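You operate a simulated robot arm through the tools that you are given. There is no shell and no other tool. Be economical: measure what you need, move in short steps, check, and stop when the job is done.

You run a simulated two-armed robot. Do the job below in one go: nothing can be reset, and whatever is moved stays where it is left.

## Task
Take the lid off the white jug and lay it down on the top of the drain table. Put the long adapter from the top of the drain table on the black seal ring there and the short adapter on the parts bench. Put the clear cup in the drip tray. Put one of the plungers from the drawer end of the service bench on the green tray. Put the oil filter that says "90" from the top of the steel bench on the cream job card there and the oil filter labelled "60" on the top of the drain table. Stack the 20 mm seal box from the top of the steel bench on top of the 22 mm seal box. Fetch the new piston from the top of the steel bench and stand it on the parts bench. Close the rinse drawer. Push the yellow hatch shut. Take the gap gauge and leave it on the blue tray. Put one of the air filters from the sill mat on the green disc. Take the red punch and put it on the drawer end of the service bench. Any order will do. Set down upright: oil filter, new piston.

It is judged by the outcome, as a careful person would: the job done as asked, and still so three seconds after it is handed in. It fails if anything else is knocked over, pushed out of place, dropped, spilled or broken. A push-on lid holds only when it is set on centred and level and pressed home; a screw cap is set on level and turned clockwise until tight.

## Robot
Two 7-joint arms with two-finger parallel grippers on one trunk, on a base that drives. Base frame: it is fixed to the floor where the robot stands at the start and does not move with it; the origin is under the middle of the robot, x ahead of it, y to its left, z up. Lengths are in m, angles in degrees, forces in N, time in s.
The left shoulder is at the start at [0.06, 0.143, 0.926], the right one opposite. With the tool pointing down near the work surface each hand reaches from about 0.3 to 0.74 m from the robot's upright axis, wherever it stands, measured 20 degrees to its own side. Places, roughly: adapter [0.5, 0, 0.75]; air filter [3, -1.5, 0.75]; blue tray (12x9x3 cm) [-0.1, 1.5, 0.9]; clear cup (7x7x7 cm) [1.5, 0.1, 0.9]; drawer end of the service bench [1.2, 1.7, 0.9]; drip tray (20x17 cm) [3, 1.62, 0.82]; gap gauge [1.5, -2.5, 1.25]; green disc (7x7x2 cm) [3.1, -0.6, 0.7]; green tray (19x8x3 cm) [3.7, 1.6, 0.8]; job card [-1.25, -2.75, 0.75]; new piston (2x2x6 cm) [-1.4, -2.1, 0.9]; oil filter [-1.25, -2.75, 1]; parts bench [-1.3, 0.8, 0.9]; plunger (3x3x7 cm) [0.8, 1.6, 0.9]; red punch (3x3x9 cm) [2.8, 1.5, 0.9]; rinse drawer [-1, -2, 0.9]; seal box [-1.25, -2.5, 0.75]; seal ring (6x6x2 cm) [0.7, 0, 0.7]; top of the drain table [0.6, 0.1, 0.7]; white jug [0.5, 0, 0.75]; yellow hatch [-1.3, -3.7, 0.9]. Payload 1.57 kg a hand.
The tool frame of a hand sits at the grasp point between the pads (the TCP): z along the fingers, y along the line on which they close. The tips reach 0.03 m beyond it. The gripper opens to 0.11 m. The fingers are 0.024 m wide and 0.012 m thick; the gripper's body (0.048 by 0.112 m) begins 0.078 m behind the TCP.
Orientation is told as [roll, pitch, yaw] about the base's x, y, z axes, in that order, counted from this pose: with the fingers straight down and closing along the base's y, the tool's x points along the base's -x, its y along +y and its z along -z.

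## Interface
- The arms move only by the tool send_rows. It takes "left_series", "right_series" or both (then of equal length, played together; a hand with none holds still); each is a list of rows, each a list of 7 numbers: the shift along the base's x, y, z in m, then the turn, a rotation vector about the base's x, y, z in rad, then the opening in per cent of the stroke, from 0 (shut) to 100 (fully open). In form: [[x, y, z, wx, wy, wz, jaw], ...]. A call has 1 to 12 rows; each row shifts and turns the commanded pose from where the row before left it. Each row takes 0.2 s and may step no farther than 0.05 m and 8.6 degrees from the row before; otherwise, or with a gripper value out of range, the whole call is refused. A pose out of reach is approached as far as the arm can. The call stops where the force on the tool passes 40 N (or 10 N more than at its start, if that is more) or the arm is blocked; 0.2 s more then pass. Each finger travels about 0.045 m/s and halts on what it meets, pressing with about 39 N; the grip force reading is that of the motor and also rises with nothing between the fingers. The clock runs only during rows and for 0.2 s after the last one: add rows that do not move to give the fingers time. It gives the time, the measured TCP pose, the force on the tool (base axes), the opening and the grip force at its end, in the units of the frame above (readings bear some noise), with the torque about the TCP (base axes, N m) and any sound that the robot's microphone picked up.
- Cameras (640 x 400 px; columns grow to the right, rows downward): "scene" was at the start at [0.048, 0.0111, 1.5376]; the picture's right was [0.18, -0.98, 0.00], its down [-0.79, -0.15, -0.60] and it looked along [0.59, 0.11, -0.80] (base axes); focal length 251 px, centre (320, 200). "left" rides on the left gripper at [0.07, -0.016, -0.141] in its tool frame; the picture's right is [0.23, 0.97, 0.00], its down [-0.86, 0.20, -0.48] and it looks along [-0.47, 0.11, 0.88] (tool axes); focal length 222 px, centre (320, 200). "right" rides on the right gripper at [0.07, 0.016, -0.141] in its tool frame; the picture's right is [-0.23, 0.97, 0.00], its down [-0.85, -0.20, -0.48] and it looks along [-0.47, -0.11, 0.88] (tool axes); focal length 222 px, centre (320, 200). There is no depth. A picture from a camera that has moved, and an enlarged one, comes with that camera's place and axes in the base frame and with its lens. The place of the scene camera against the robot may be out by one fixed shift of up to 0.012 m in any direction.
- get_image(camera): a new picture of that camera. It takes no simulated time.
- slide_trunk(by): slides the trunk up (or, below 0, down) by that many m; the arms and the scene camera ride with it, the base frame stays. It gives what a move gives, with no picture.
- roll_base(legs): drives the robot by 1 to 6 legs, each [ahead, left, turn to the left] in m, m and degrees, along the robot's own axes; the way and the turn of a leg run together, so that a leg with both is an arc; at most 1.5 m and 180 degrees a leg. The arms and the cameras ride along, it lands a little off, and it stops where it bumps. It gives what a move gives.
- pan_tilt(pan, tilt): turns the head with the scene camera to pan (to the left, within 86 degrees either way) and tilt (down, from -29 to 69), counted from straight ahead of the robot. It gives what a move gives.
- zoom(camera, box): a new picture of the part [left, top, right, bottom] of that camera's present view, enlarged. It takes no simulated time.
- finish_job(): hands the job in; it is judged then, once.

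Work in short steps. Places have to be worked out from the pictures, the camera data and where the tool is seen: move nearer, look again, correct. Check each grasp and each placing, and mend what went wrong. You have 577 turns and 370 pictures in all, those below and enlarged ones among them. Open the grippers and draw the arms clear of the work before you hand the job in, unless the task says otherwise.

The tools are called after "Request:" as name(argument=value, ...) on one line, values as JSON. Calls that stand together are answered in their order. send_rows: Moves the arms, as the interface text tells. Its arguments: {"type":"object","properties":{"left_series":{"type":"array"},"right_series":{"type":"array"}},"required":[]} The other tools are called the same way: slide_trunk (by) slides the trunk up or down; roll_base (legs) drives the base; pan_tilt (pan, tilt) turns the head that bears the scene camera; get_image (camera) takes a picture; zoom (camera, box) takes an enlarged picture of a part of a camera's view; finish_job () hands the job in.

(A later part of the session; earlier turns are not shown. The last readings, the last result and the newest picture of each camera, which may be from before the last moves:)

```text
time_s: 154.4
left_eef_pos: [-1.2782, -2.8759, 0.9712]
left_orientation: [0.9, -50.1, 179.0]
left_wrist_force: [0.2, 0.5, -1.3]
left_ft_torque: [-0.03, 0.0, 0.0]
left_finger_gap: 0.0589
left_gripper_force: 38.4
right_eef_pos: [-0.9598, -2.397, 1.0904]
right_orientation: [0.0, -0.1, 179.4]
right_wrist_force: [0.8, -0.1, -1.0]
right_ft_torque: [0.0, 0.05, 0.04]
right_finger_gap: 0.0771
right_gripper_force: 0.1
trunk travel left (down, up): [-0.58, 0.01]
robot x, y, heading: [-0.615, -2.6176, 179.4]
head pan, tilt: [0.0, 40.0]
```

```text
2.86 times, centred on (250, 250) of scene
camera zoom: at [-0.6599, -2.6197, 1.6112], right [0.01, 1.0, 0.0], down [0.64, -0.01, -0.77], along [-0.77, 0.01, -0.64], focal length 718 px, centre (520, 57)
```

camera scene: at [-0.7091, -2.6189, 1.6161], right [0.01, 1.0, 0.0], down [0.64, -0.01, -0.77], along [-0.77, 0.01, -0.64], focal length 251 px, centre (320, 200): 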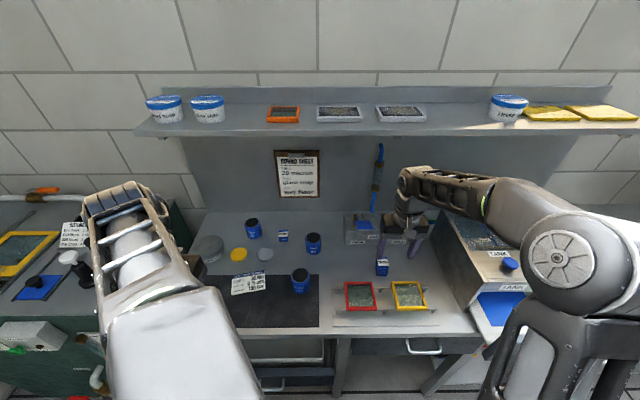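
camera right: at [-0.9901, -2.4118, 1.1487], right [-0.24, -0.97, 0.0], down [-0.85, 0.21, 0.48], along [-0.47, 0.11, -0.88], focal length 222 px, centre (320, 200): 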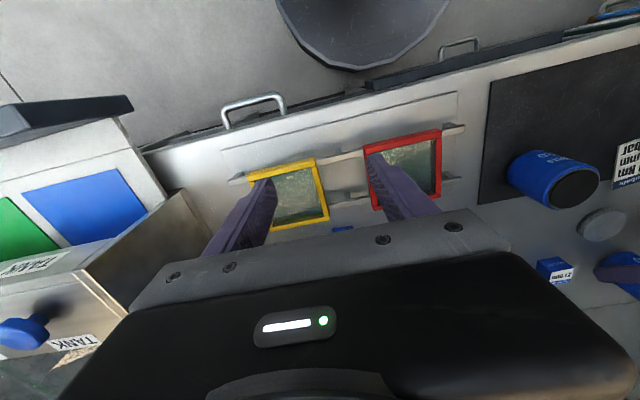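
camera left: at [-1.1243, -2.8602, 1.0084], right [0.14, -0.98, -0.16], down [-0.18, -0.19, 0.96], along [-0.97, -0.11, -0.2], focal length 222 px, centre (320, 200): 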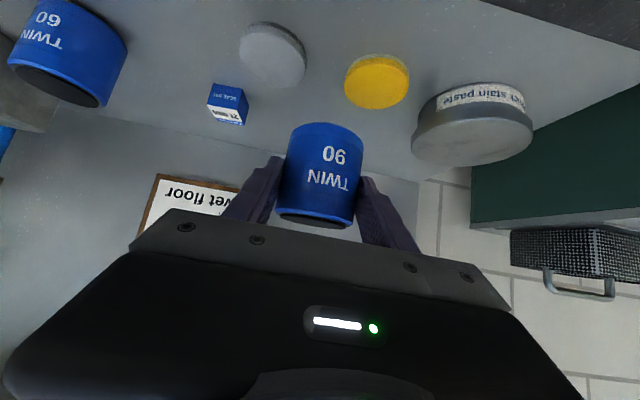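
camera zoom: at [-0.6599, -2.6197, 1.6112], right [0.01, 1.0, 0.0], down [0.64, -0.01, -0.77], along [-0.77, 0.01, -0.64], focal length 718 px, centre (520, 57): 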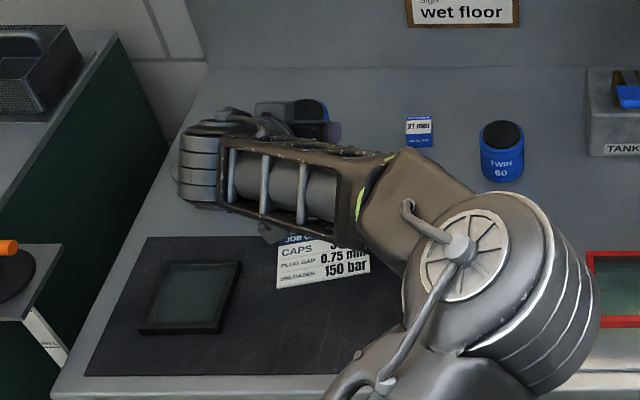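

Card centre ≈ (−1.184, −2.858). I roll back 0.097 and shift sideways with the arm, then look.

Request:
roll_base(legs=[[-0.097, 0, 0]])

Request:
send_rows(left_series=[[0, 0.009, -0.01, 0, 0, 0, 35], [0, 0.009, -0.01, 0, 0, 0, 35], [0, 0, 0, 0, 0, 0, 35]])

Request:
get_image(camera="left")

Request:
zoom(camera="scene", box=[160, 180, 340, 320])

```text
time_s: 155.6
left_eef_pos: [-1.179, -2.8757, 0.9723]
left_orientation: [0.8, -50.2, 179.0]
left_wrist_force: [0.8, 0.9, -1.3]
left_ft_torque: [0.01, -0.03, -0.02]
left_finger_gap: 0.0588
left_gripper_force: 39.1
right_eef_pos: [-0.8614, -2.3961, 1.0894]
right_orientation: [0.0, -0.1, 179.5]
right_wrist_force: [0.9, 0.1, 0.4]
right_ft_torque: [0.0, 0.02, -0.01]
right_finger_gap: 0.0767
right_gripper_force: 0.1
trunk travel left (down, up): [-0.58, 0.01]
robot x, y, heading: [-0.5134, -2.619, 179.8]
head pan, tilt: [0.0, 40.0]
```

```text
time_s: 156.4
left_eef_pos: [-1.1811, -2.8592, 0.9511]
left_orientation: [1.0, -50.0, 179.0]
left_wrist_force: [-0.2, -0.4, -1.1]
left_ft_torque: [0.01, -0.04, 0.01]
left_finger_gap: 0.0589
left_gripper_force: 38.7
right_eef_pos: [-0.8627, -2.3969, 1.0902]
right_orientation: [0.0, 0.0, 179.4]
right_wrist_force: [0.0, 0.1, -0.1]
right_ft_torque: [-0.02, 0.0, 0.03]
right_finger_gap: 0.077
right_gripper_force: 0.1
trunk travel left (down, up): [-0.58, 0.01]
robot x, y, heading: [-0.5111, -2.6204, 179.3]
head pan, tilt: [0.0, 40.0]
```

```text
256 pictures are left
camera left: at [-1.0278, -2.843, 0.9873], right [0.14, -0.98, -0.16], down [-0.18, -0.19, 0.96], along [-0.97, -0.11, -0.21], focal length 222 px, centre (320, 200)
```

left: 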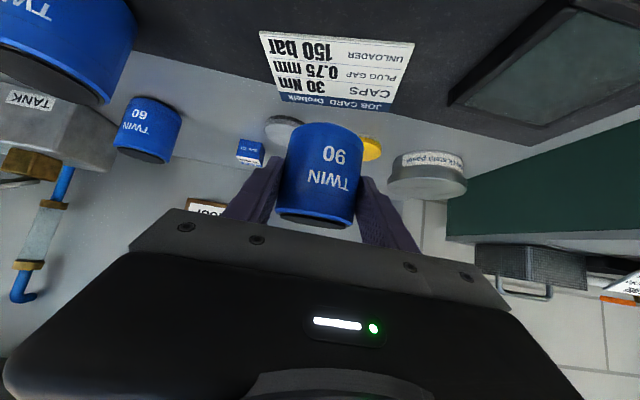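

```text
2.86 times, centred on (250, 250) of scene
camera zoom: at [-0.5639, -2.6206, 1.6111], right [0.01, 1.0, 0.0], down [0.64, -0.01, -0.77], along [-0.77, 0.01, -0.64], focal length 718 px, centre (520, 57)
```

zoom: 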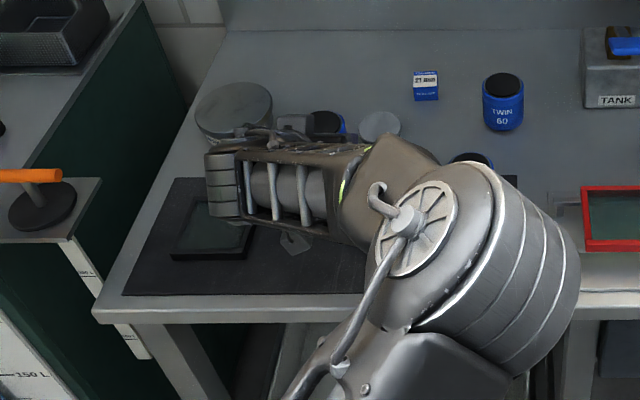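

Card centre reads (−1.186, −2.856): the filter is above it. I lower with small steps at the end.

Request:
send_rows(left_series=[[0, 0.001, -0.02, 0, 0, 0, 35], [0, 0.001, -0.02, 0, 0, 0, 35], [0, 0, -0.01, 0, 0, 0, 35], [0, 0, -0.003, 0, 0, 0, 35], [0, 0, -0.003, 0, 0, 0, 35], [0, 0, -0.003, 0, 0, 0, 35], [0, 0, 0, 0, 0, 0, 35]])

Request:
get_image(camera="left")

```text
time_s: 158.0
left_eef_pos: [-1.17, -2.8437, 0.9022]
left_orientation: [1.1, -50.0, 179.0]
left_wrist_force: [-0.4, 0.4, -2.2]
left_ft_torque: [-0.01, -0.03, 0.02]
left_finger_gap: 0.0586
left_gripper_force: 39.0
left hand out of reach, approached as far as the arm can: row 2, 3, 6
right_eef_pos: [-0.863, -2.3968, 1.0903]
right_orientation: [0.0, -0.1, 179.4]
right_wrist_force: [0.3, 0.3, 0.6]
right_ft_torque: [-0.02, 0.0, -0.01]
right_finger_gap: 0.0771
right_gripper_force: 0.0
trunk travel left (down, up): [-0.58, 0.01]
robot x, y, heading: [-0.5136, -2.6162, 179.2]
head pan, tilt: [0.0, 40.0]
```

```text
254 pictures are left
camera left: at [-1.0171, -2.8283, 0.9379], right [0.14, -0.98, -0.16], down [-0.18, -0.19, 0.96], along [-0.97, -0.11, -0.21], focal length 222 px, centre (320, 200)
```

left: 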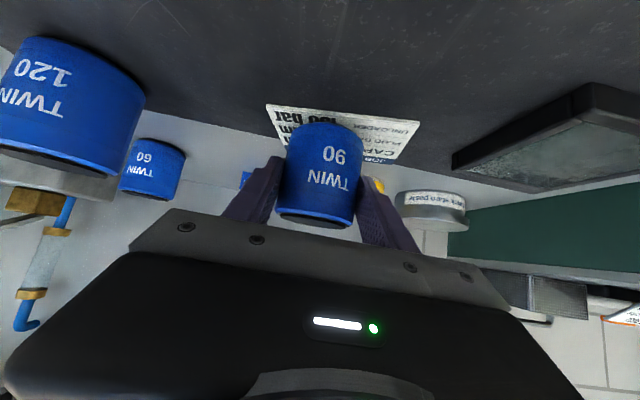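

The arm drifted at its limit. I go up a bit, re-centre, and use the trunk to lower.

Request:
send_rows(left_series=[[0, 0, 0.03, 0, 0, 0, 35], [-0.006, -0.007, 0.02, 0, 0, 0, 35], [-0.007, -0.007, 0, 0, 0, 0, 35], [0, 0, 0, 0, 0, 0, 35]])

Request:
slide_trunk(by=-0.04)

Request:
get_image(camera="left")

```text
time_s: 159.0
left_eef_pos: [-1.1827, -2.859, 0.9534]
left_orientation: [1.0, -50.1, 179.0]
left_wrist_force: [-0.4, -0.1, -1.8]
left_ft_torque: [0.0, 0.03, 0.05]
left_finger_gap: 0.0587
left_gripper_force: 39.1
right_eef_pos: [-0.8625, -2.3976, 1.0906]
right_orientation: [0.0, 0.0, 179.4]
right_wrist_force: [0.6, 0.1, 0.3]
right_ft_torque: [-0.01, 0.02, 0.04]
right_finger_gap: 0.0771
right_gripper_force: 0.0
trunk travel left (down, up): [-0.58, 0.01]
robot x, y, heading: [-0.5168, -2.6185, 179.5]
head pan, tilt: [0.0, 40.0]
```

```text
time_s: 159.8
left_eef_pos: [-1.1822, -2.8574, 0.9129]
left_orientation: [0.9, -50.1, 179.0]
left_wrist_force: [0.6, -0.3, -2.0]
left_ft_torque: [0.0, -0.02, 0.02]
left_finger_gap: 0.0588
left_gripper_force: 39.1
right_eef_pos: [-0.8624, -2.3962, 1.0496]
right_orientation: [-0.1, -0.1, 179.4]
right_wrist_force: [-0.3, 0.3, 0.1]
right_ft_torque: [0.02, 0.01, -0.03]
right_finger_gap: 0.0768
right_gripper_force: 0.0
trunk travel left (down, up): [-0.54, 0.05]
robot x, y, heading: [-0.5081, -2.6189, 179.1]
head pan, tilt: [0.0, 40.0]
```

```text
253 pictures are left
camera left: at [-1.0303, -2.843, 0.9486], right [0.14, -0.98, -0.16], down [-0.18, -0.19, 0.96], along [-0.97, -0.11, -0.21], focal length 222 px, centre (320, 200)
```

left: 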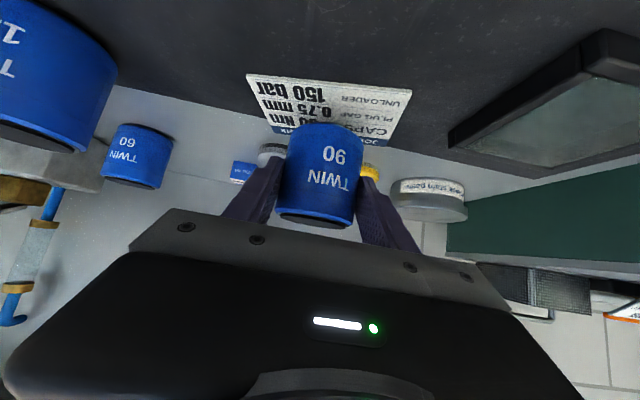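

Well centred. Trunk down 14 mm more, then fine steps by arm.

Request:
slide_trunk(by=-0.014)

Request:
send_rows(left_series=[[0, 0, -0.002, 0, 0, 0, 35], [0, 0, -0.002, 0, 0, 0, 35], [0, 0, -0.002, 0, 0, 0, 35], [0, 0, -0.001, 0, 0, 0, 35], [0, 0, 0, 0, 0, 0, 35]])

Request:
get_image(camera="left")

```text
time_s: 160.4
left_eef_pos: [-1.1829, -2.8568, 0.8987]
left_orientation: [1.0, -50.1, 179.0]
left_wrist_force: [0.5, 0.3, 0.7]
left_ft_torque: [0.04, 0.01, -0.04]
left_finger_gap: 0.0591
left_gripper_force: 39.5
right_eef_pos: [-0.8628, -2.3958, 1.0347]
right_orientation: [0.0, -0.1, 179.4]
right_wrist_force: [0.3, 0.2, -0.7]
right_ft_torque: [0.01, 0.01, -0.02]
right_finger_gap: 0.0771
right_gripper_force: 0.1
trunk travel left (down, up): [-0.526, 0.064]
robot x, y, heading: [-0.5188, -2.6193, 179.3]
head pan, tilt: [0.0, 40.0]
```

```text
time_s: 161.6
left_eef_pos: [-1.1823, -2.858, 0.8955]
left_orientation: [1.0, -50.6, 179.0]
left_wrist_force: [-2.8, -1.1, 28.8]
left_ft_torque: [0.24, 0.47, 0.07]
left_finger_gap: 0.0589
left_gripper_force: 39.4
right_eef_pos: [-0.8607, -2.3958, 1.0369]
right_orientation: [0.0, -0.2, 179.4]
right_wrist_force: [-0.2, 0.4, 0.4]
right_ft_torque: [0.02, 0.0, 0.01]
right_finger_gap: 0.077
right_gripper_force: 0.2
trunk travel left (down, up): [-0.526, 0.064]
robot x, y, heading: [-0.5119, -2.6184, 179.5]
head pan, tilt: [0.0, 40.0]
```

```text
252 pictures are left
camera left: at [-1.0298, -2.8424, 0.9306], right [0.14, -0.98, -0.16], down [-0.18, -0.19, 0.97], along [-0.97, -0.11, -0.2], focal length 222 px, centre (320, 200)
```

left: 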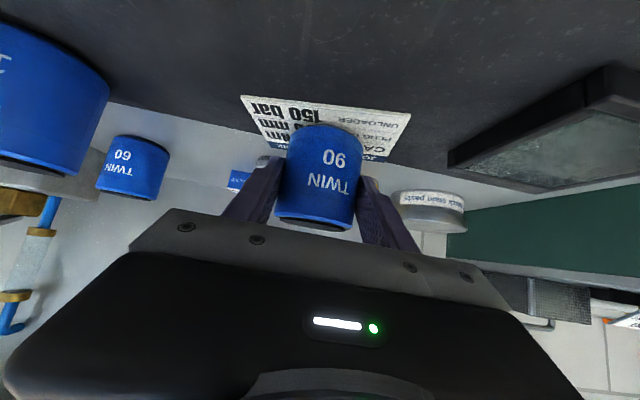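

Contact. I ease, open and withdraw backward and up.

Request:
send_rows(left_series=[[0, 0, 0.003, 0, 0, 0, 35], [0, 0, 0, 0, 0, 0, 60], [0, 0, 0, 0, 0, 0, 90], [0, 0, 0, 0, 0, 0, 100], [0, 0, 0, 0, 0, 0, 100], [0.03, 0, 0.025, 0, 0, 0, 100], [0.03, 0, 0.025, 0, 0, 0, 100], [0.03, 0, 0.025, 0, 0, 0, 100], [0.03, 0, 0.035, 0, 0, 0, 100]])

Request:
get_image(camera="left")

```text
time_s: 163.6
left_eef_pos: [-1.0601, -2.8586, 1.0028]
left_orientation: [0.9, -50.1, 178.8]
left_wrist_force: [0.2, -0.4, 0.3]
left_ft_torque: [0.02, 0.02, -0.03]
left_finger_gap: 0.1098
left_gripper_force: 0.0
right_eef_pos: [-0.8611, -2.3974, 1.0361]
right_orientation: [-0.1, -0.2, 179.3]
right_wrist_force: [0.1, 0.1, -0.1]
right_ft_torque: [0.03, 0.01, 0.01]
right_finger_gap: 0.077
right_gripper_force: 0.1
trunk travel left (down, up): [-0.526, 0.064]
robot x, y, heading: [-0.5114, -2.6176, 179.5]
head pan, tilt: [0.0, 40.0]
```

```text
251 pictures are left
camera left: at [-0.9072, -2.8438, 1.0392], right [0.14, -0.98, -0.16], down [-0.18, -0.19, 0.96], along [-0.97, -0.1, -0.21], focal length 222 px, centre (320, 200)
```

left: 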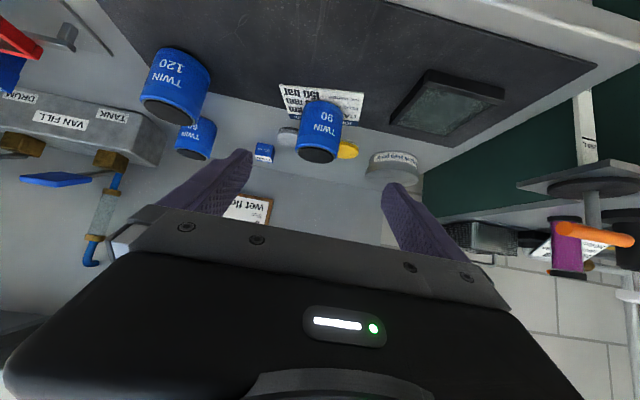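

Filter 90 stands on the card. Next I look left for the yellow hatch.

Request:
pan_tilt(pan=55, tilt=30)

Request:
get_image(camera="scene")

```text
time_s: 164.9
left_eef_pos: [-1.062, -2.8583, 1.0027]
left_orientation: [0.9, -50.1, 179.0]
left_wrist_force: [0.0, 0.7, -0.6]
left_ft_torque: [-0.02, -0.03, -0.04]
left_finger_gap: 0.11
left_gripper_force: 0.0
right_eef_pos: [-0.8636, -2.3966, 1.0351]
right_orientation: [-0.1, -0.1, 179.4]
right_wrist_force: [-0.4, -0.8, 0.0]
right_ft_torque: [0.02, 0.01, 0.01]
right_finger_gap: 0.0769
right_gripper_force: 0.0
trunk travel left (down, up): [-0.526, 0.064]
robot x, y, heading: [-0.5121, -2.6161, 179.4]
head pan, tilt: [55.0, 30.0]
```

```text
250 pictures are left
camera scene: at [-0.5315, -2.695, 1.5724], right [-0.81, 0.58, 0.0], down [0.29, 0.41, -0.87], along [-0.5, -0.7, -0.5], focal length 251 px, centre (320, 200)
```

scene: 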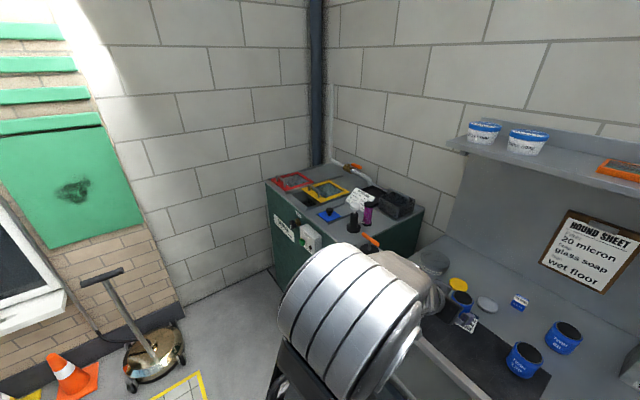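

Zooming on the green tank's top with its red and yellow hatches.

Request:
zoom(camera="scene", box=[255, 150, 435, 270])

```text
3.33 times, centred on (345, 210) of scene
camera zoom: at [-0.5315, -2.695, 1.5724], right [-0.81, 0.58, 0.0], down [0.29, 0.41, -0.87], along [-0.5, -0.7, -0.5], focal length 838 px, centre (237, 167)
```

zoom: 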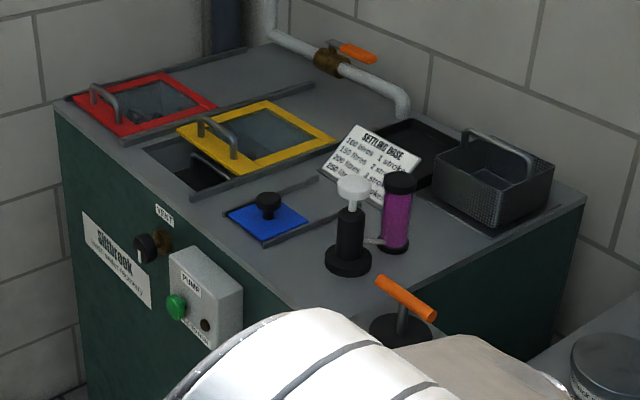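

The yellow hatch slides in rails along x and is pushed back, leaving the front open; it must move toward +x, which I can do by hooking behind its handle (≈ (−1.22, −3.70)). I restore the left hand's orientation and retract both hands first.

Request:
send_rows(left_series=[[0.03, 0, 0.02, 0, -0.1247, 0, 60], [0.03, 0, 0.02, 0, -0.1247, 0, 30], [0.03, 0, 0.02, 0, -0.1247, 0, 0], [0.03, 0, 0.02, 0, -0.1247, 0, 0], [0.02, 0, 0.02, 0, -0.1247, 0, 0], [0, 0, 0.02, 0, -0.1247, 0, 0], [0, 0, 0.02, 0, -0.1247, 0, 0], [0, 0, 0, 0, 0, 0, 0]], right_series=[[0, 0, 0.02, 0, 0, 0, 70], [0, 0, 0.02, 0, 0, 0, 70], [0, 0, 0.02, 0, 0, 0, 70], [0, 0, 0.02, 0, 0, 0, 70], [0, 0, 0.02, 0, 0, 0, 70], [0, 0, 0.02, 0, 0, 0, 70], [0, 0, 0.02, 0, 0, 0, 70], [0, 0, 0, 0, 0, 0, 70]])

Request:
roll_base(legs=[[-0.1, 0, 0], [0, 0.85, 0]])

Request:
pan_tilt(pan=15, tilt=40)

Request:
get_image(camera="scene")

```text
time_s: 166.7
left_eef_pos: [-0.9252, -2.8568, 1.1296]
left_orientation: [0.1, -2.4, 179.4]
left_wrist_force: [-0.1, -0.4, -0.1]
left_ft_torque: [-0.01, -0.03, -0.03]
left_finger_gap: 0.0
left_gripper_force: 21.6
left hand out of reach, approached as far as the arm can: row 1, 7
right_eef_pos: [-0.8667, -2.3954, 1.1197]
right_orientation: [-0.2, 0.0, 179.4]
right_wrist_force: [-0.6, -0.2, 0.3]
right_ft_torque: [-0.02, -0.01, 0.01]
right_finger_gap: 0.077
right_gripper_force: 0.1
right hand out of reach, approached as far as the arm can: row 4, 5, 6, 7
trunk travel left (down, up): [-0.526, 0.064]
robot x, y, heading: [-0.5112, -2.6194, 179.5]
head pan, tilt: [55.0, 30.0]
```

```text
time_s: 172.0
left_eef_pos: [-0.8293, -3.7171, 1.1305]
left_orientation: [0.2, -2.4, 179.7]
left_wrist_force: [-0.1, -0.1, -0.3]
left_ft_torque: [0.0, 0.02, 0.02]
left_finger_gap: 0.0
left_gripper_force: 21.3
right_eef_pos: [-0.7724, -3.254, 1.1198]
right_orientation: [-0.2, -0.2, 179.6]
right_wrist_force: [0.4, 0.1, -0.1]
right_ft_torque: [-0.01, 0.02, -0.04]
right_finger_gap: 0.077
right_gripper_force: 0.1
trunk travel left (down, up): [-0.526, 0.064]
robot x, y, heading: [-0.4229, -3.4775, 179.5]
head pan, tilt: [55.0, 30.0]
```

```text
time_s: 173.0
left_eef_pos: [-0.8284, -3.7162, 1.1299]
left_orientation: [0.3, -2.5, 179.7]
left_wrist_force: [0.8, -0.1, -0.4]
left_ft_torque: [0.0, -0.01, 0.01]
left_finger_gap: 0.0001
left_gripper_force: 21.1
right_eef_pos: [-0.7738, -3.2529, 1.119]
right_orientation: [0.0, -0.2, 179.6]
right_wrist_force: [0.3, -0.3, 0.1]
right_ft_torque: [0.01, 0.0, 0.0]
right_finger_gap: 0.077
right_gripper_force: 0.1
trunk travel left (down, up): [-0.526, 0.064]
robot x, y, heading: [-0.4195, -3.4768, 179.5]
head pan, tilt: [15.0, 40.0]
```

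```text
248 pictures are left
camera scene: at [-0.4666, -3.5009, 1.5571], right [-0.25, 0.97, 0.0], down [0.62, 0.16, -0.77], along [-0.74, -0.2, -0.64], focal length 251 px, centre (320, 200)
```

scene: 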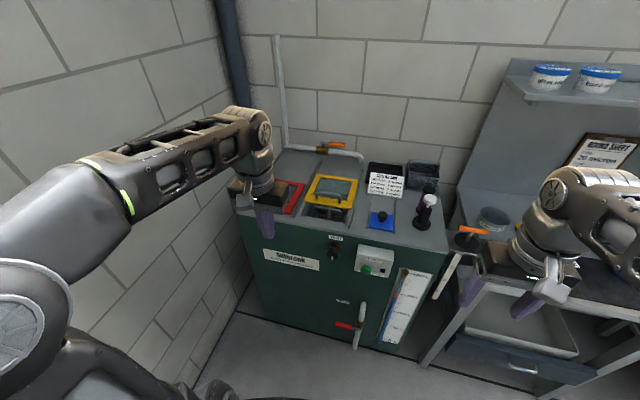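

I drive 0.2 m ahead and view the hatch with the left wrist camera.

Request:
roll_base(legs=[[0.2, 0, 0]])

Request:
get_image(camera="left")

Request:
zoom(camera="scene", box=[240, 150, 440, 290])

```text
time_s: 174.7
left_eef_pos: [-1.0328, -3.7153, 1.1287]
left_orientation: [0.2, -2.4, 179.7]
left_wrist_force: [-0.4, 0.2, -0.4]
left_ft_torque: [-0.01, -0.01, 0.01]
left_finger_gap: 0.0001
left_gripper_force: 20.7
right_eef_pos: [-0.9765, -3.2528, 1.1187]
right_orientation: [0.1, 0.0, 179.7]
right_wrist_force: [-0.1, -1.1, -1.0]
right_ft_torque: [-0.03, -0.03, 0.02]
right_finger_gap: 0.077
right_gripper_force: 0.1
trunk travel left (down, up): [-0.526, 0.064]
robot x, y, heading: [-0.62, -3.4741, 179.7]
head pan, tilt: [15.0, 40.0]
```

```text
247 pictures are left
camera left: at [-0.9571, -3.6998, 1.2668], right [0.22, -0.97, -0.01], down [-0.84, -0.19, 0.51], along [-0.5, -0.11, -0.86], focal length 222 px, centre (320, 200)
```

left: 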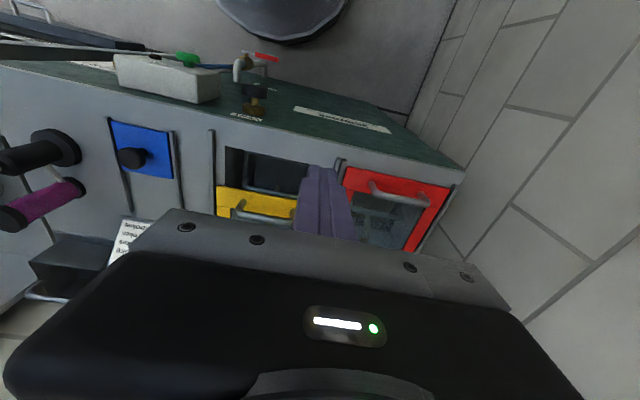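

```text
2.86 times, centred on (340, 220) of scene
camera zoom: at [-0.6703, -3.4997, 1.557], right [-0.25, 0.97, 0.0], down [0.62, 0.16, -0.77], along [-0.74, -0.19, -0.64], focal length 718 px, centre (263, 143)
```

zoom: 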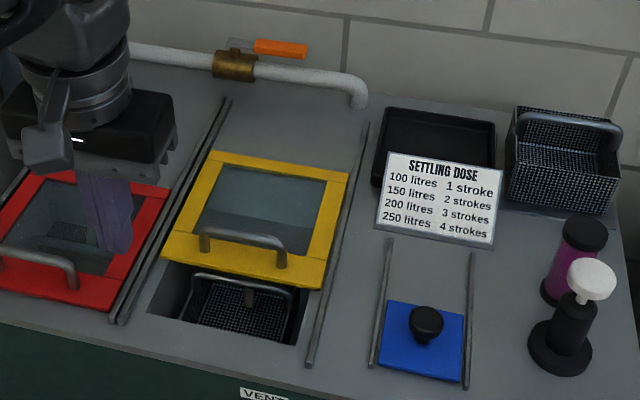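

The yellow hatch's handle is at about (−1.213, −3.665). I advance the base 0.07 and bring the closed left fingers above the spot just behind the handle.

Request:
roll_base(legs=[[0.07, 0, 0]])

Request:
send_rows(left_series=[[-0.04, 0.01, -0.02, 0, 0, 0, 0], [-0.04, 0.015, -0.02, 0, 0, 0, 0], [-0.04, 0.015, -0.02, 0, 0, 0, 0], [-0.035, 0.01, -0.02, 0, 0, 0, 0], [0, 0, 0, 0, 0, 0, 0]])

Request:
get_image(camera="left")

Request:
zoom(camera="scene", box=[240, 150, 440, 290])

```text
time_s: 175.7
left_eef_pos: [-1.1035, -3.7154, 1.1297]
left_orientation: [0.2, -2.4, 179.7]
left_wrist_force: [0.5, -0.4, -0.7]
left_ft_torque: [-0.02, -0.06, 0.0]
left_finger_gap: 0.0
left_gripper_force: 21.0
right_eef_pos: [-1.0488, -3.2519, 1.1203]
right_orientation: [0.0, 0.0, 179.7]
right_wrist_force: [-0.4, 0.2, -0.2]
right_ft_torque: [0.0, -0.03, 0.01]
right_finger_gap: 0.077
right_gripper_force: 0.0
trunk travel left (down, up): [-0.526, 0.064]
robot x, y, heading: [-0.6947, -3.4749, 179.8]
head pan, tilt: [15.0, 40.0]
```

```text
time_s: 176.9
left_eef_pos: [-1.2568, -3.6666, 1.0492]
left_orientation: [0.2, -2.5, 179.8]
left_wrist_force: [-0.4, 0.1, -0.6]
left_ft_torque: [0.02, -0.05, 0.04]
left_finger_gap: 0.0
left_gripper_force: 21.4
right_eef_pos: [-1.0449, -3.2529, 1.1204]
right_orientation: [0.1, -0.2, 179.7]
right_wrist_force: [0.6, -1.1, -0.7]
right_ft_torque: [0.0, -0.02, -0.01]
right_finger_gap: 0.0772
right_gripper_force: 0.1
trunk travel left (down, up): [-0.526, 0.064]
robot x, y, heading: [-0.6922, -3.4771, 179.7]
head pan, tilt: [15.0, 40.0]
```

```text
245 pictures are left
camera left: at [-1.1807, -3.6495, 1.1871], right [0.22, -0.97, -0.01], down [-0.83, -0.19, 0.52], along [-0.5, -0.11, -0.86], focal length 222 px, centre (320, 200)
```

left: 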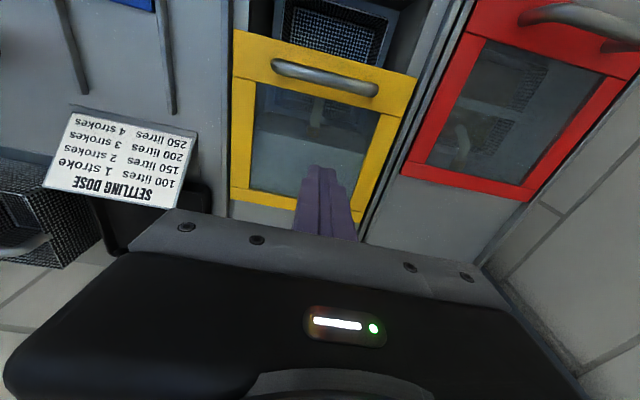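

```text
2.86 times, centred on (340, 220) of scene
camera zoom: at [-0.7384, -3.4995, 1.5571], right [-0.25, 0.97, 0.0], down [0.62, 0.16, -0.77], along [-0.74, -0.19, -0.64], focal length 718 px, centre (263, 143)
```

zoom: 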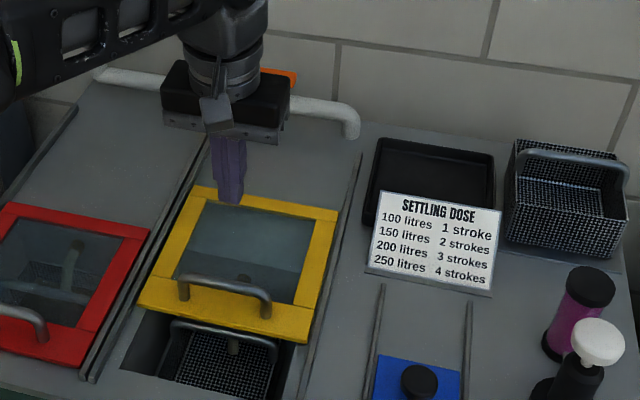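

Handle at x ≈ −1.19; my fingers are above the glass behind it. I lower with contact watch.

Request:
send_rows(left_series=[[0.005, 0.005, -0.04, 0, 0, 0, 0], [0.005, 0.005, -0.04, 0, 0, 0, 0], [0, 0, -0.02, 0, 0, 0, 0], [0, 0, -0.008, 0, 0, 0, 0], [0, 0, -0.004, 0, 0, 0, 0], [0, 0, -0.004, 0, 0, 0, 0], [0, 0, 0, 0, 0, 0, 0]])

Request:
get_image(camera="left")

Request:
zoom(camera="scene", box=[240, 150, 440, 290])

```text
time_s: 177.7
left_eef_pos: [-1.254, -3.6551, 0.9597]
left_orientation: [0.2, -3.8, 179.7]
left_wrist_force: [0.6, 0.5, 15.4]
left_ft_torque: [0.04, -0.22, -0.08]
left_finger_gap: 0.0
left_gripper_force: 21.2
right_eef_pos: [-1.0464, -3.2512, 1.1184]
right_orientation: [-0.1, -0.1, 179.7]
right_wrist_force: [-0.2, -0.9, 0.4]
right_ft_torque: [0.02, -0.02, 0.02]
right_finger_gap: 0.0769
right_gripper_force: 0.1
trunk travel left (down, up): [-0.526, 0.064]
robot x, y, heading: [-0.6927, -3.4716, 179.9]
head pan, tilt: [15.0, 40.0]
stopped in row 4 (left hand): the force on the tool passed its limit (the readings are from after the stop); the commanded pose is now the measured one
```

```text
243 pictures are left
camera left: at [-1.1737, -3.6392, 1.0951], right [0.22, -0.97, -0.01], down [-0.82, -0.2, 0.53], along [-0.52, -0.11, -0.85], focal length 222 px, centre (320, 200)
```

left: 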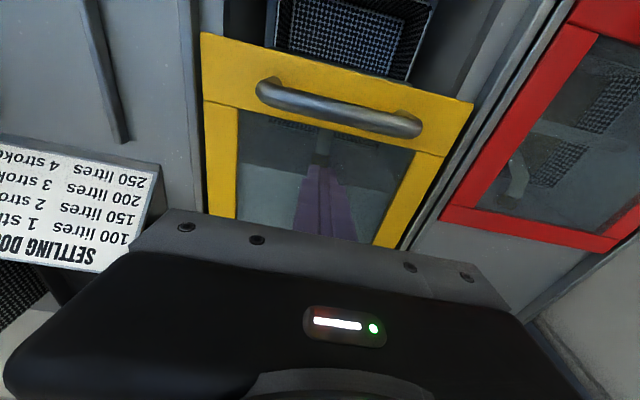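

```text
2.86 times, centred on (340, 220) of scene
camera zoom: at [-0.7391, -3.4992, 1.5572], right [-0.25, 0.97, 0.0], down [0.62, 0.16, -0.77], along [-0.74, -0.19, -0.64], focal length 718 px, centre (263, 143)
```

zoom: 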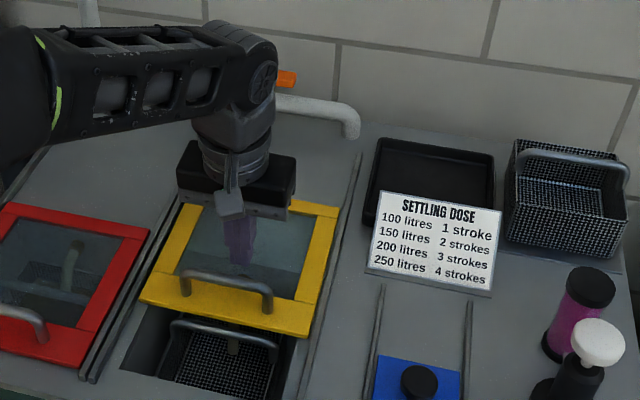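

Glass at z ≈ 0.93. I rise 6 mm and pull toward +x; the hatch needs about 9 cm of travel.

Request:
send_rows(left_series=[[0, 0, 0.006, 0, 0, 0, 0], [0.015, 0, 0, 0, 0, 0, 0], [0.015, 0, 0, 0, 0, 0, 0], [0.015, 0, 0, 0, 0, 0, 0], [0.015, 0, 0, 0, 0, 0, 0], [0.015, 0, 0, 0, 0, 0, 0], [0.015, 0, 0, 0, 0, 0, 0], [0, 0, 0, 0, 0, 0, 0]])

Request:
get_image(camera="left")

Request:
zoom(camera="scene", box=[240, 150, 440, 290])

```text
time_s: 179.5
left_eef_pos: [-1.1606, -3.656, 0.9622]
left_orientation: [0.1, -3.5, 179.9]
left_wrist_force: [-0.2, -0.3, -0.2]
left_ft_torque: [0.01, -0.02, 0.02]
left_finger_gap: 0.0
left_gripper_force: 21.1
right_eef_pos: [-1.0461, -3.2525, 1.1191]
right_orientation: [0.0, 0.0, 179.7]
right_wrist_force: [-0.8, 0.2, -0.7]
right_ft_torque: [0.02, 0.02, -0.01]
right_finger_gap: 0.0769
right_gripper_force: 0.1
trunk travel left (down, up): [-0.526, 0.064]
robot x, y, heading: [-0.6904, -3.4738, 179.9]
head pan, tilt: [15.0, 40.0]
```

```text
241 pictures are left
camera left: at [-1.0832, -3.6397, 1.0988], right [0.22, -0.97, -0.01], down [-0.83, -0.19, 0.53], along [-0.52, -0.11, -0.85], focal length 222 px, centre (320, 200)
```

left: 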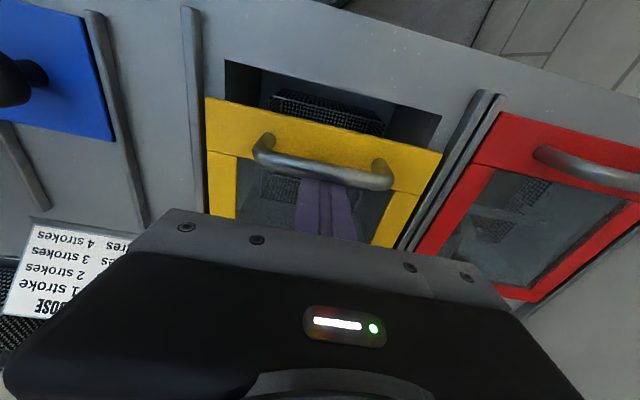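

```text
2.86 times, centred on (340, 220) of scene
camera zoom: at [-0.7393, -3.4994, 1.5571], right [-0.25, 0.97, 0.0], down [0.62, 0.16, -0.77], along [-0.74, -0.19, -0.64], focal length 718 px, centre (263, 143)
```

zoom: 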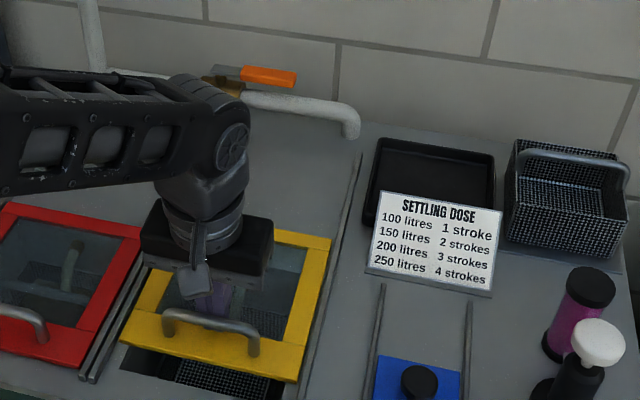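

The hatch follows. I continue until it meets the stop.

Request:
send_rows(left_series=[[0.012, 0, 0, 0, 0, 0, 0], [0.012, 0, 0, 0, 0, 0, 0], [0.012, 0, 0, 0, 0, 0, 0], [0.012, 0, 0, 0, 0, 0, 0], [0.01, 0, 0, 0, 0, 0, 0], [0, 0, 0, 0, 0, 0, 0]])

Request:
get_image(camera="left")

Request:
zoom(camera="scene", box=[240, 150, 440, 290])

```text
time_s: 180.7
left_eef_pos: [-1.1211, -3.6549, 0.9679]
left_orientation: [-0.1, -5.4, 179.7]
left_wrist_force: [-19.8, -1.4, -1.1]
left_ft_torque: [0.26, 0.06, -0.04]
left_finger_gap: 0.0
left_gripper_force: 21.0
right_eef_pos: [-1.0478, -3.2519, 1.1193]
right_orientation: [0.1, 0.0, 179.6]
right_wrist_force: [0.1, 0.5, 0.5]
right_ft_torque: [-0.02, 0.05, 0.01]
right_finger_gap: 0.0769
right_gripper_force: 0.0
trunk travel left (down, up): [-0.526, 0.064]
robot x, y, heading: [-0.6922, -3.4726, 179.5]
head pan, tilt: [15.0, 40.0]
stopped in row 5 (left hand): the force on the tool passed its limit (the readings are from after the stop); the commanded pose is now the measured one
```

```text
239 pictures are left
camera left: at [-1.0387, -3.6397, 1.1014], right [0.22, -0.98, -0.02], down [-0.81, -0.2, 0.56], along [-0.55, -0.1, -0.83], focal length 222 px, centre (320, 200)
```

left: 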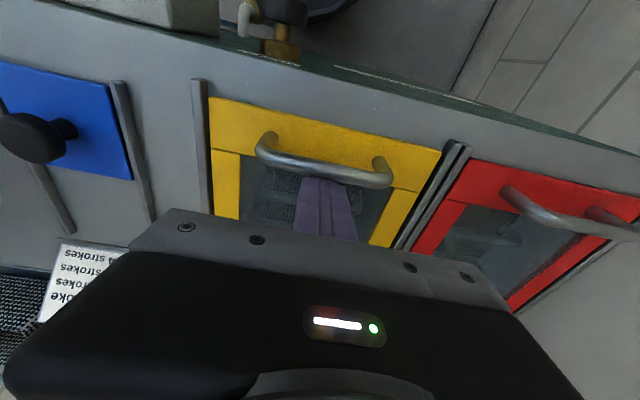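

```text
2.86 times, centred on (340, 220) of scene
camera zoom: at [-0.741, -3.4996, 1.557], right [-0.25, 0.97, 0.0], down [0.62, 0.16, -0.77], along [-0.74, -0.19, -0.64], focal length 718 px, centre (263, 143)
```

zoom: 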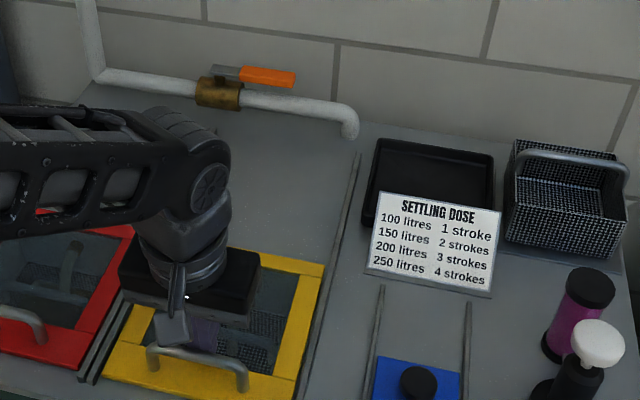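

The hatch is shut against its stop. I withdraw the left hand, restore its orientation, and move to the rinse drawer (y ≈ −2.05).

Request:
send_rows(left_series=[[-0.012, 0, 0.0, 0, 0, 0, 0], [0, 0, 0.03, 0, 0, 0, 0], [0, 0, 0.04, 0, -0.047, 0, 0], [0.02, 0, 0.04, 0, -0.047, 0, 0], [0.04, 0, 0.03, 0, 0, 0, 0], [0.04, 0, 0.0, 0, 0, 0, 0]])

Request:
roll_base(legs=[[-0.3, 0, 0], [0, -1.4, 0]])

Request:
pan_tilt(pan=0, tilt=40)

Request:
get_image(camera="scene")

```text
time_s: 182.1
left_eef_pos: [-1.0287, -3.6542, 1.1076]
left_orientation: [0.0, 0.5, 179.6]
left_wrist_force: [0.6, -0.1, -0.5]
left_ft_torque: [0.01, 0.0, 0.04]
left_finger_gap: 0.0
left_gripper_force: 21.3
right_eef_pos: [-1.046, -3.2516, 1.1188]
right_orientation: [0.0, -0.1, 179.6]
right_wrist_force: [0.4, -0.1, 0.4]
right_ft_torque: [-0.01, 0.02, 0.01]
right_finger_gap: 0.0771
right_gripper_force: 0.1
trunk travel left (down, up): [-0.526, 0.064]
robot x, y, heading: [-0.6893, -3.4766, 180.0]
head pan, tilt: [15.0, 40.0]
```

```text
time_s: 190.6
left_eef_pos: [-0.724, -2.2731, 1.1054]
left_orientation: [-0.1, 0.5, -179.8]
left_wrist_force: [1.1, 0.4, -0.3]
left_ft_torque: [-0.01, 0.01, -0.01]
left_finger_gap: 0.0001
left_gripper_force: 21.0
right_eef_pos: [-0.7453, -1.8693, 1.1184]
right_orientation: [-0.1, -0.1, -179.9]
right_wrist_force: [0.6, 0.6, 0.1]
right_ft_torque: [0.02, -0.01, -0.01]
right_finger_gap: 0.0772
right_gripper_force: 0.0
trunk travel left (down, up): [-0.526, 0.064]
robot x, y, heading: [-0.3899, -2.0871, -180.3]
head pan, tilt: [15.0, 40.0]
```

```text
time_s: 191.4
left_eef_pos: [-0.7247, -2.2727, 1.1064]
left_orientation: [0.0, 0.5, -179.8]
left_wrist_force: [-0.8, 0.1, 0.5]
left_ft_torque: [0.01, 0.02, -0.01]
left_finger_gap: 0.0
left_gripper_force: 21.3
right_eef_pos: [-0.745, -1.8691, 1.1191]
right_orientation: [0.0, 0.0, -179.9]
right_wrist_force: [-0.3, 0.4, -0.2]
right_ft_torque: [-0.02, -0.02, 0.0]
right_finger_gap: 0.077
right_gripper_force: 0.0
trunk travel left (down, up): [-0.526, 0.064]
robot x, y, heading: [-0.39, -2.0897, -179.8]
head pan, tilt: [0.0, 40.0]
```

```text
237 pictures are left
camera scene: at [-0.439, -2.093, 1.5571], right [0.0, 1.0, 0.0], down [0.64, 0.0, -0.77], along [-0.77, 0.0, -0.64], focal length 251 px, centre (320, 200)
```

scene: 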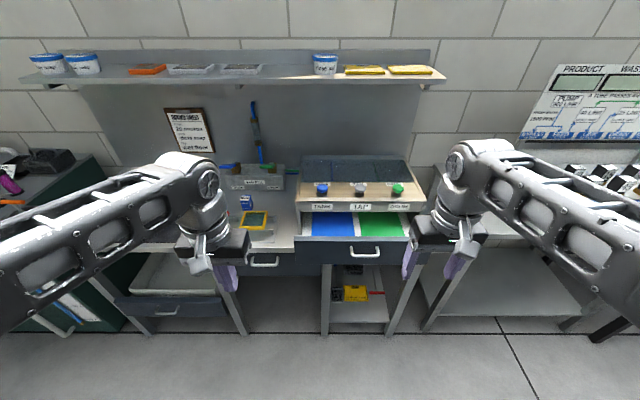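

Zooming on the console and the area near (−1.4, −2.1) to find the piston.

Request:
zoom(camera="scene", box=[230, 140, 430, 280])

Request:
zoom(camera="scene", box=[400, 140, 640, 300])

```text
2.86 times, centred on (330, 210) of scene
camera zoom: at [-0.439, -2.093, 1.5571], right [0.0, 1.0, 0.0], down [0.64, 0.0, -0.77], along [-0.77, 0.0, -0.64], focal length 718 px, centre (291, 171)
```

zoom: 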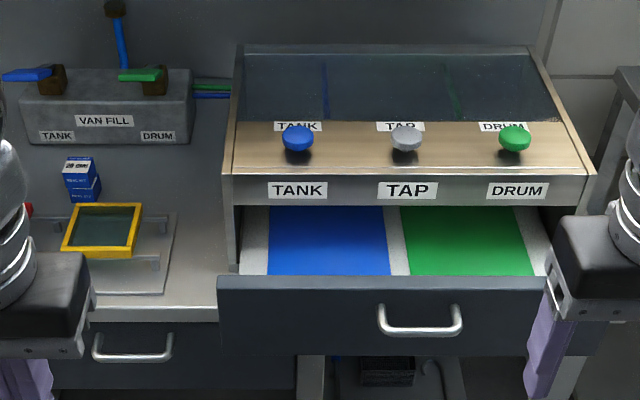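

```text
2.50 times, centred on (520, 220) of scene
camera zoom: at [-0.439, -2.093, 1.5571], right [0.0, 1.0, 0.0], down [0.64, 0.0, -0.77], along [-0.77, 0.0, -0.64], focal length 628 px, centre (-180, 150)
```

zoom: 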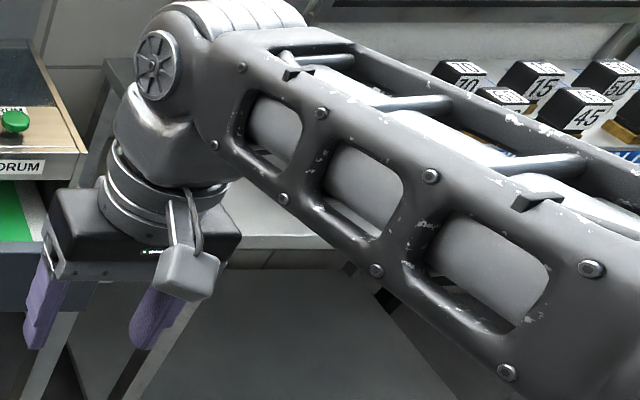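

The drawer is open about 13 cm. I approach: close the right fist, drive 0.1 m ahead and view the drawer with the right camera.

Request:
roll_base(legs=[[0.1, 0, 0]])

Request:
send_rows(right_series=[[0, -0.03, -0.02, 0, 0, 0, 30], [0, -0.03, -0.02, 0, 0, 0, 0], [0, -0.03, -0.02, 0, 0, 0, 0], [0, 0, 0, 0, 0, 0, 0]])

Request:
get_image(camera="right")

```text
time_s: 192.5
left_eef_pos: [-0.8235, -2.2734, 1.1062]
left_orientation: [0.0, 0.6, -179.8]
left_wrist_force: [-0.3, -0.3, 0.7]
left_ft_torque: [0.01, -0.04, -0.01]
left_finger_gap: 0.0001
left_gripper_force: 21.5
right_eef_pos: [-0.8461, -1.87, 1.1193]
right_orientation: [-0.1, 0.0, -179.9]
right_wrist_force: [-0.8, -0.9, 0.2]
right_ft_torque: [0.01, -0.04, 0.02]
right_finger_gap: 0.0772
right_gripper_force: 0.1
trunk travel left (down, up): [-0.526, 0.064]
robot x, y, heading: [-0.4851, -2.0864, -179.9]
head pan, tilt: [0.0, 40.0]
```

```text
time_s: 193.5
left_eef_pos: [-0.8226, -2.2732, 1.1066]
left_orientation: [0.1, 0.5, -179.9]
left_wrist_force: [0.7, -0.2, 0.4]
left_ft_torque: [0.02, 0.02, 0.02]
left_finger_gap: 0.0001
left_gripper_force: 21.5
right_eef_pos: [-0.8436, -1.9623, 1.0602]
right_orientation: [0.0, 0.0, -179.9]
right_wrist_force: [-0.2, 0.1, 0.9]
right_ft_torque: [0.0, 0.03, 0.01]
right_finger_gap: 0.0
right_gripper_force: 4.7
trunk travel left (down, up): [-0.526, 0.064]
robot x, y, heading: [-0.4867, -2.0907, -179.9]
head pan, tilt: [0.0, 40.0]
```

```text
234 pictures are left
camera right: at [-0.7738, -1.9774, 1.1989], right [-0.23, -0.97, 0.0], down [-0.85, 0.2, 0.48], along [-0.47, 0.11, -0.88], focal length 222 px, centre (320, 200)
```

right: 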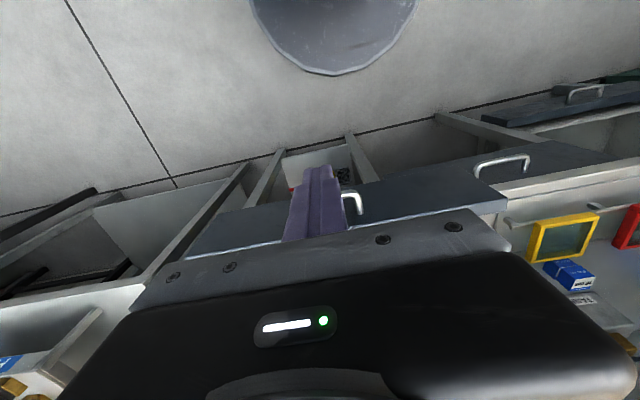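

I lower the fist in front of the drawer panel to z ≈ 0.90, then push in −x.

Request:
send_rows(right_series=[[0, 0, -0.04, 0, 0, 0, 0], [0, 0, -0.04, 0, 0, 0, 0], [0, 0, -0.04, 0, 0, 0, 0], [0, 0, -0.035, 0, 0, 0, 0], [0, 0, 0, 0, 0, 0, 0]])

Request:
get_image(camera="right")

Request:
get_image(camera="scene")

```text
time_s: 194.7
left_eef_pos: [-0.8224, -2.2725, 1.1064]
left_orientation: [0.0, 0.4, -179.7]
left_wrist_force: [0.0, -0.2, -0.5]
left_ft_torque: [0.0, 0.03, 0.0]
left_finger_gap: 0.0
left_gripper_force: 20.7
right_eef_pos: [-0.8432, -1.9596, 0.9037]
right_orientation: [0.0, -0.1, -179.9]
right_wrist_force: [-0.1, -0.4, 0.1]
right_ft_torque: [0.0, 0.02, -0.01]
right_finger_gap: 0.0002
right_gripper_force: 21.8
trunk travel left (down, up): [-0.526, 0.064]
robot x, y, heading: [-0.4864, -2.0882, -179.8]
head pan, tilt: [0.0, 40.0]
```

```text
233 pictures are left
camera right: at [-0.7739, -1.9764, 1.0423], right [-0.22, -0.97, 0.0], down [-0.86, 0.2, 0.48], along [-0.47, 0.11, -0.88], focal length 222 px, centre (320, 200)
```

right: 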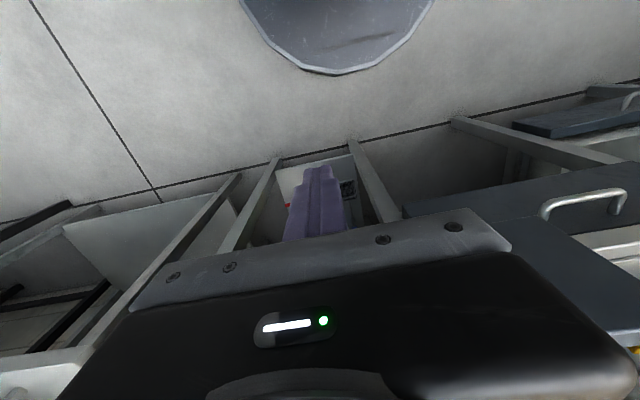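

```text
232 pictures are left
camera scene: at [-0.5376, -2.0932, 1.5571], right [0.0, 1.0, 0.0], down [0.64, 0.0, -0.77], along [-0.77, 0.0, -0.64], focal length 251 px, centre (320, 200)
```

scene: 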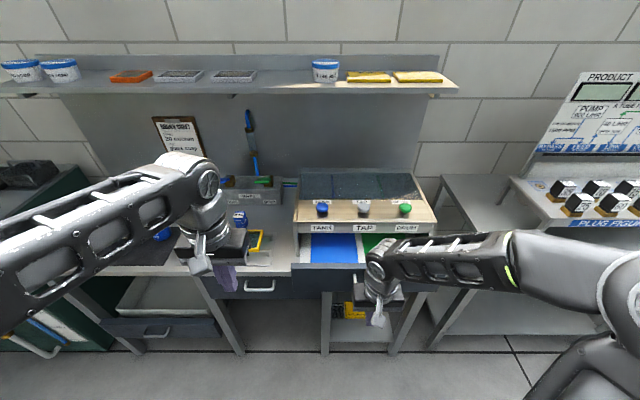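

I refine the panel's position with a zoom before pushing.

Request:
zoom(camera="scene", box=[260, 170, 460, 330])

```text
2.50 times, centred on (360, 250) of scene
camera zoom: at [-0.5376, -2.0932, 1.5571], right [0.0, 1.0, 0.0], down [0.64, 0.0, -0.77], along [-0.77, 0.0, -0.64], focal length 628 px, centre (220, 75)
```

zoom: 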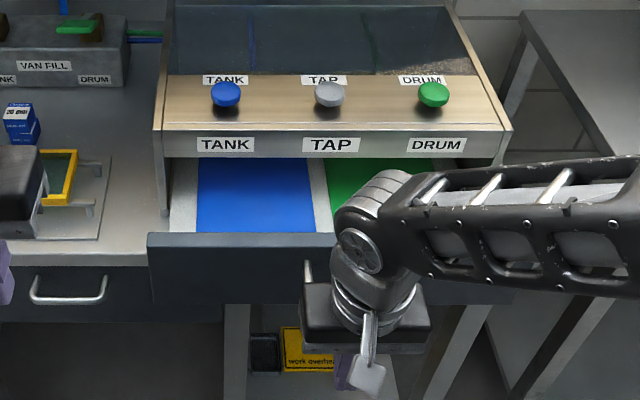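

The panel front is at x ≈ −0.95, spanning roughly z 0.84–0.96, so the fist will meet it. I push in −x.

Request:
send_rows(right_series=[[-0.02, 0, 0, 0, 0, 0, 0], [-0.02, 0, 0, 0, 0, 0, 0], [-0.015, 0, 0, 0, 0, 0, 0], [-0.015, 0, 0, 0, 0, 0, 0], [-0.015, 0, 0, 0, 0, 0, 0], [-0.015, 0, 0, 0, 0, 0, 0], [-0.015, 0, 0, 0, 0, 0, 0], [-0.015, 0, 0, 0, 0, 0, 0]])

Request:
zoom(camera="scene", box=[260, 170, 460, 330])

```text
time_s: 196.5
left_eef_pos: [-0.8224, -2.2729, 1.106]
left_orientation: [0.1, 0.5, -179.8]
left_wrist_force: [0.0, 1.1, -0.5]
left_ft_torque: [0.03, 0.01, -0.01]
left_finger_gap: 0.0
left_gripper_force: 20.6
right_eef_pos: [-0.9739, -1.9612, 0.9048]
right_orientation: [0.0, -0.1, -179.9]
right_wrist_force: [-0.4, -0.4, -0.6]
right_ft_torque: [-0.03, -0.01, -0.01]
right_finger_gap: 0.0
right_gripper_force: 21.6
trunk travel left (down, up): [-0.526, 0.064]
robot x, y, heading: [-0.4869, -2.0917, -179.8]
head pan, tilt: [0.0, 40.0]
```

```text
2.50 times, centred on (360, 250) of scene
camera zoom: at [-0.5383, -2.0933, 1.5571], right [0.0, 1.0, 0.0], down [0.64, 0.0, -0.77], along [-0.77, 0.0, -0.64], focal length 628 px, centre (220, 75)
```

zoom: 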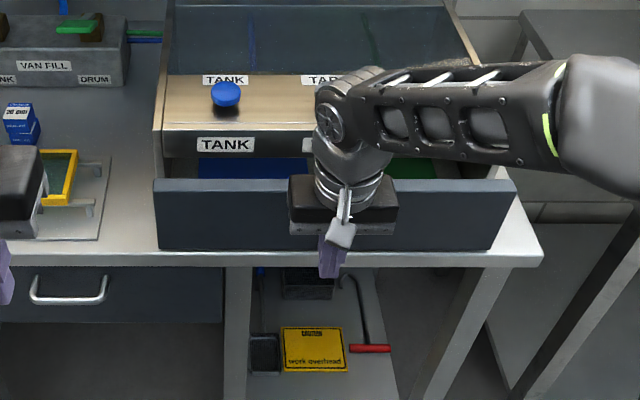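

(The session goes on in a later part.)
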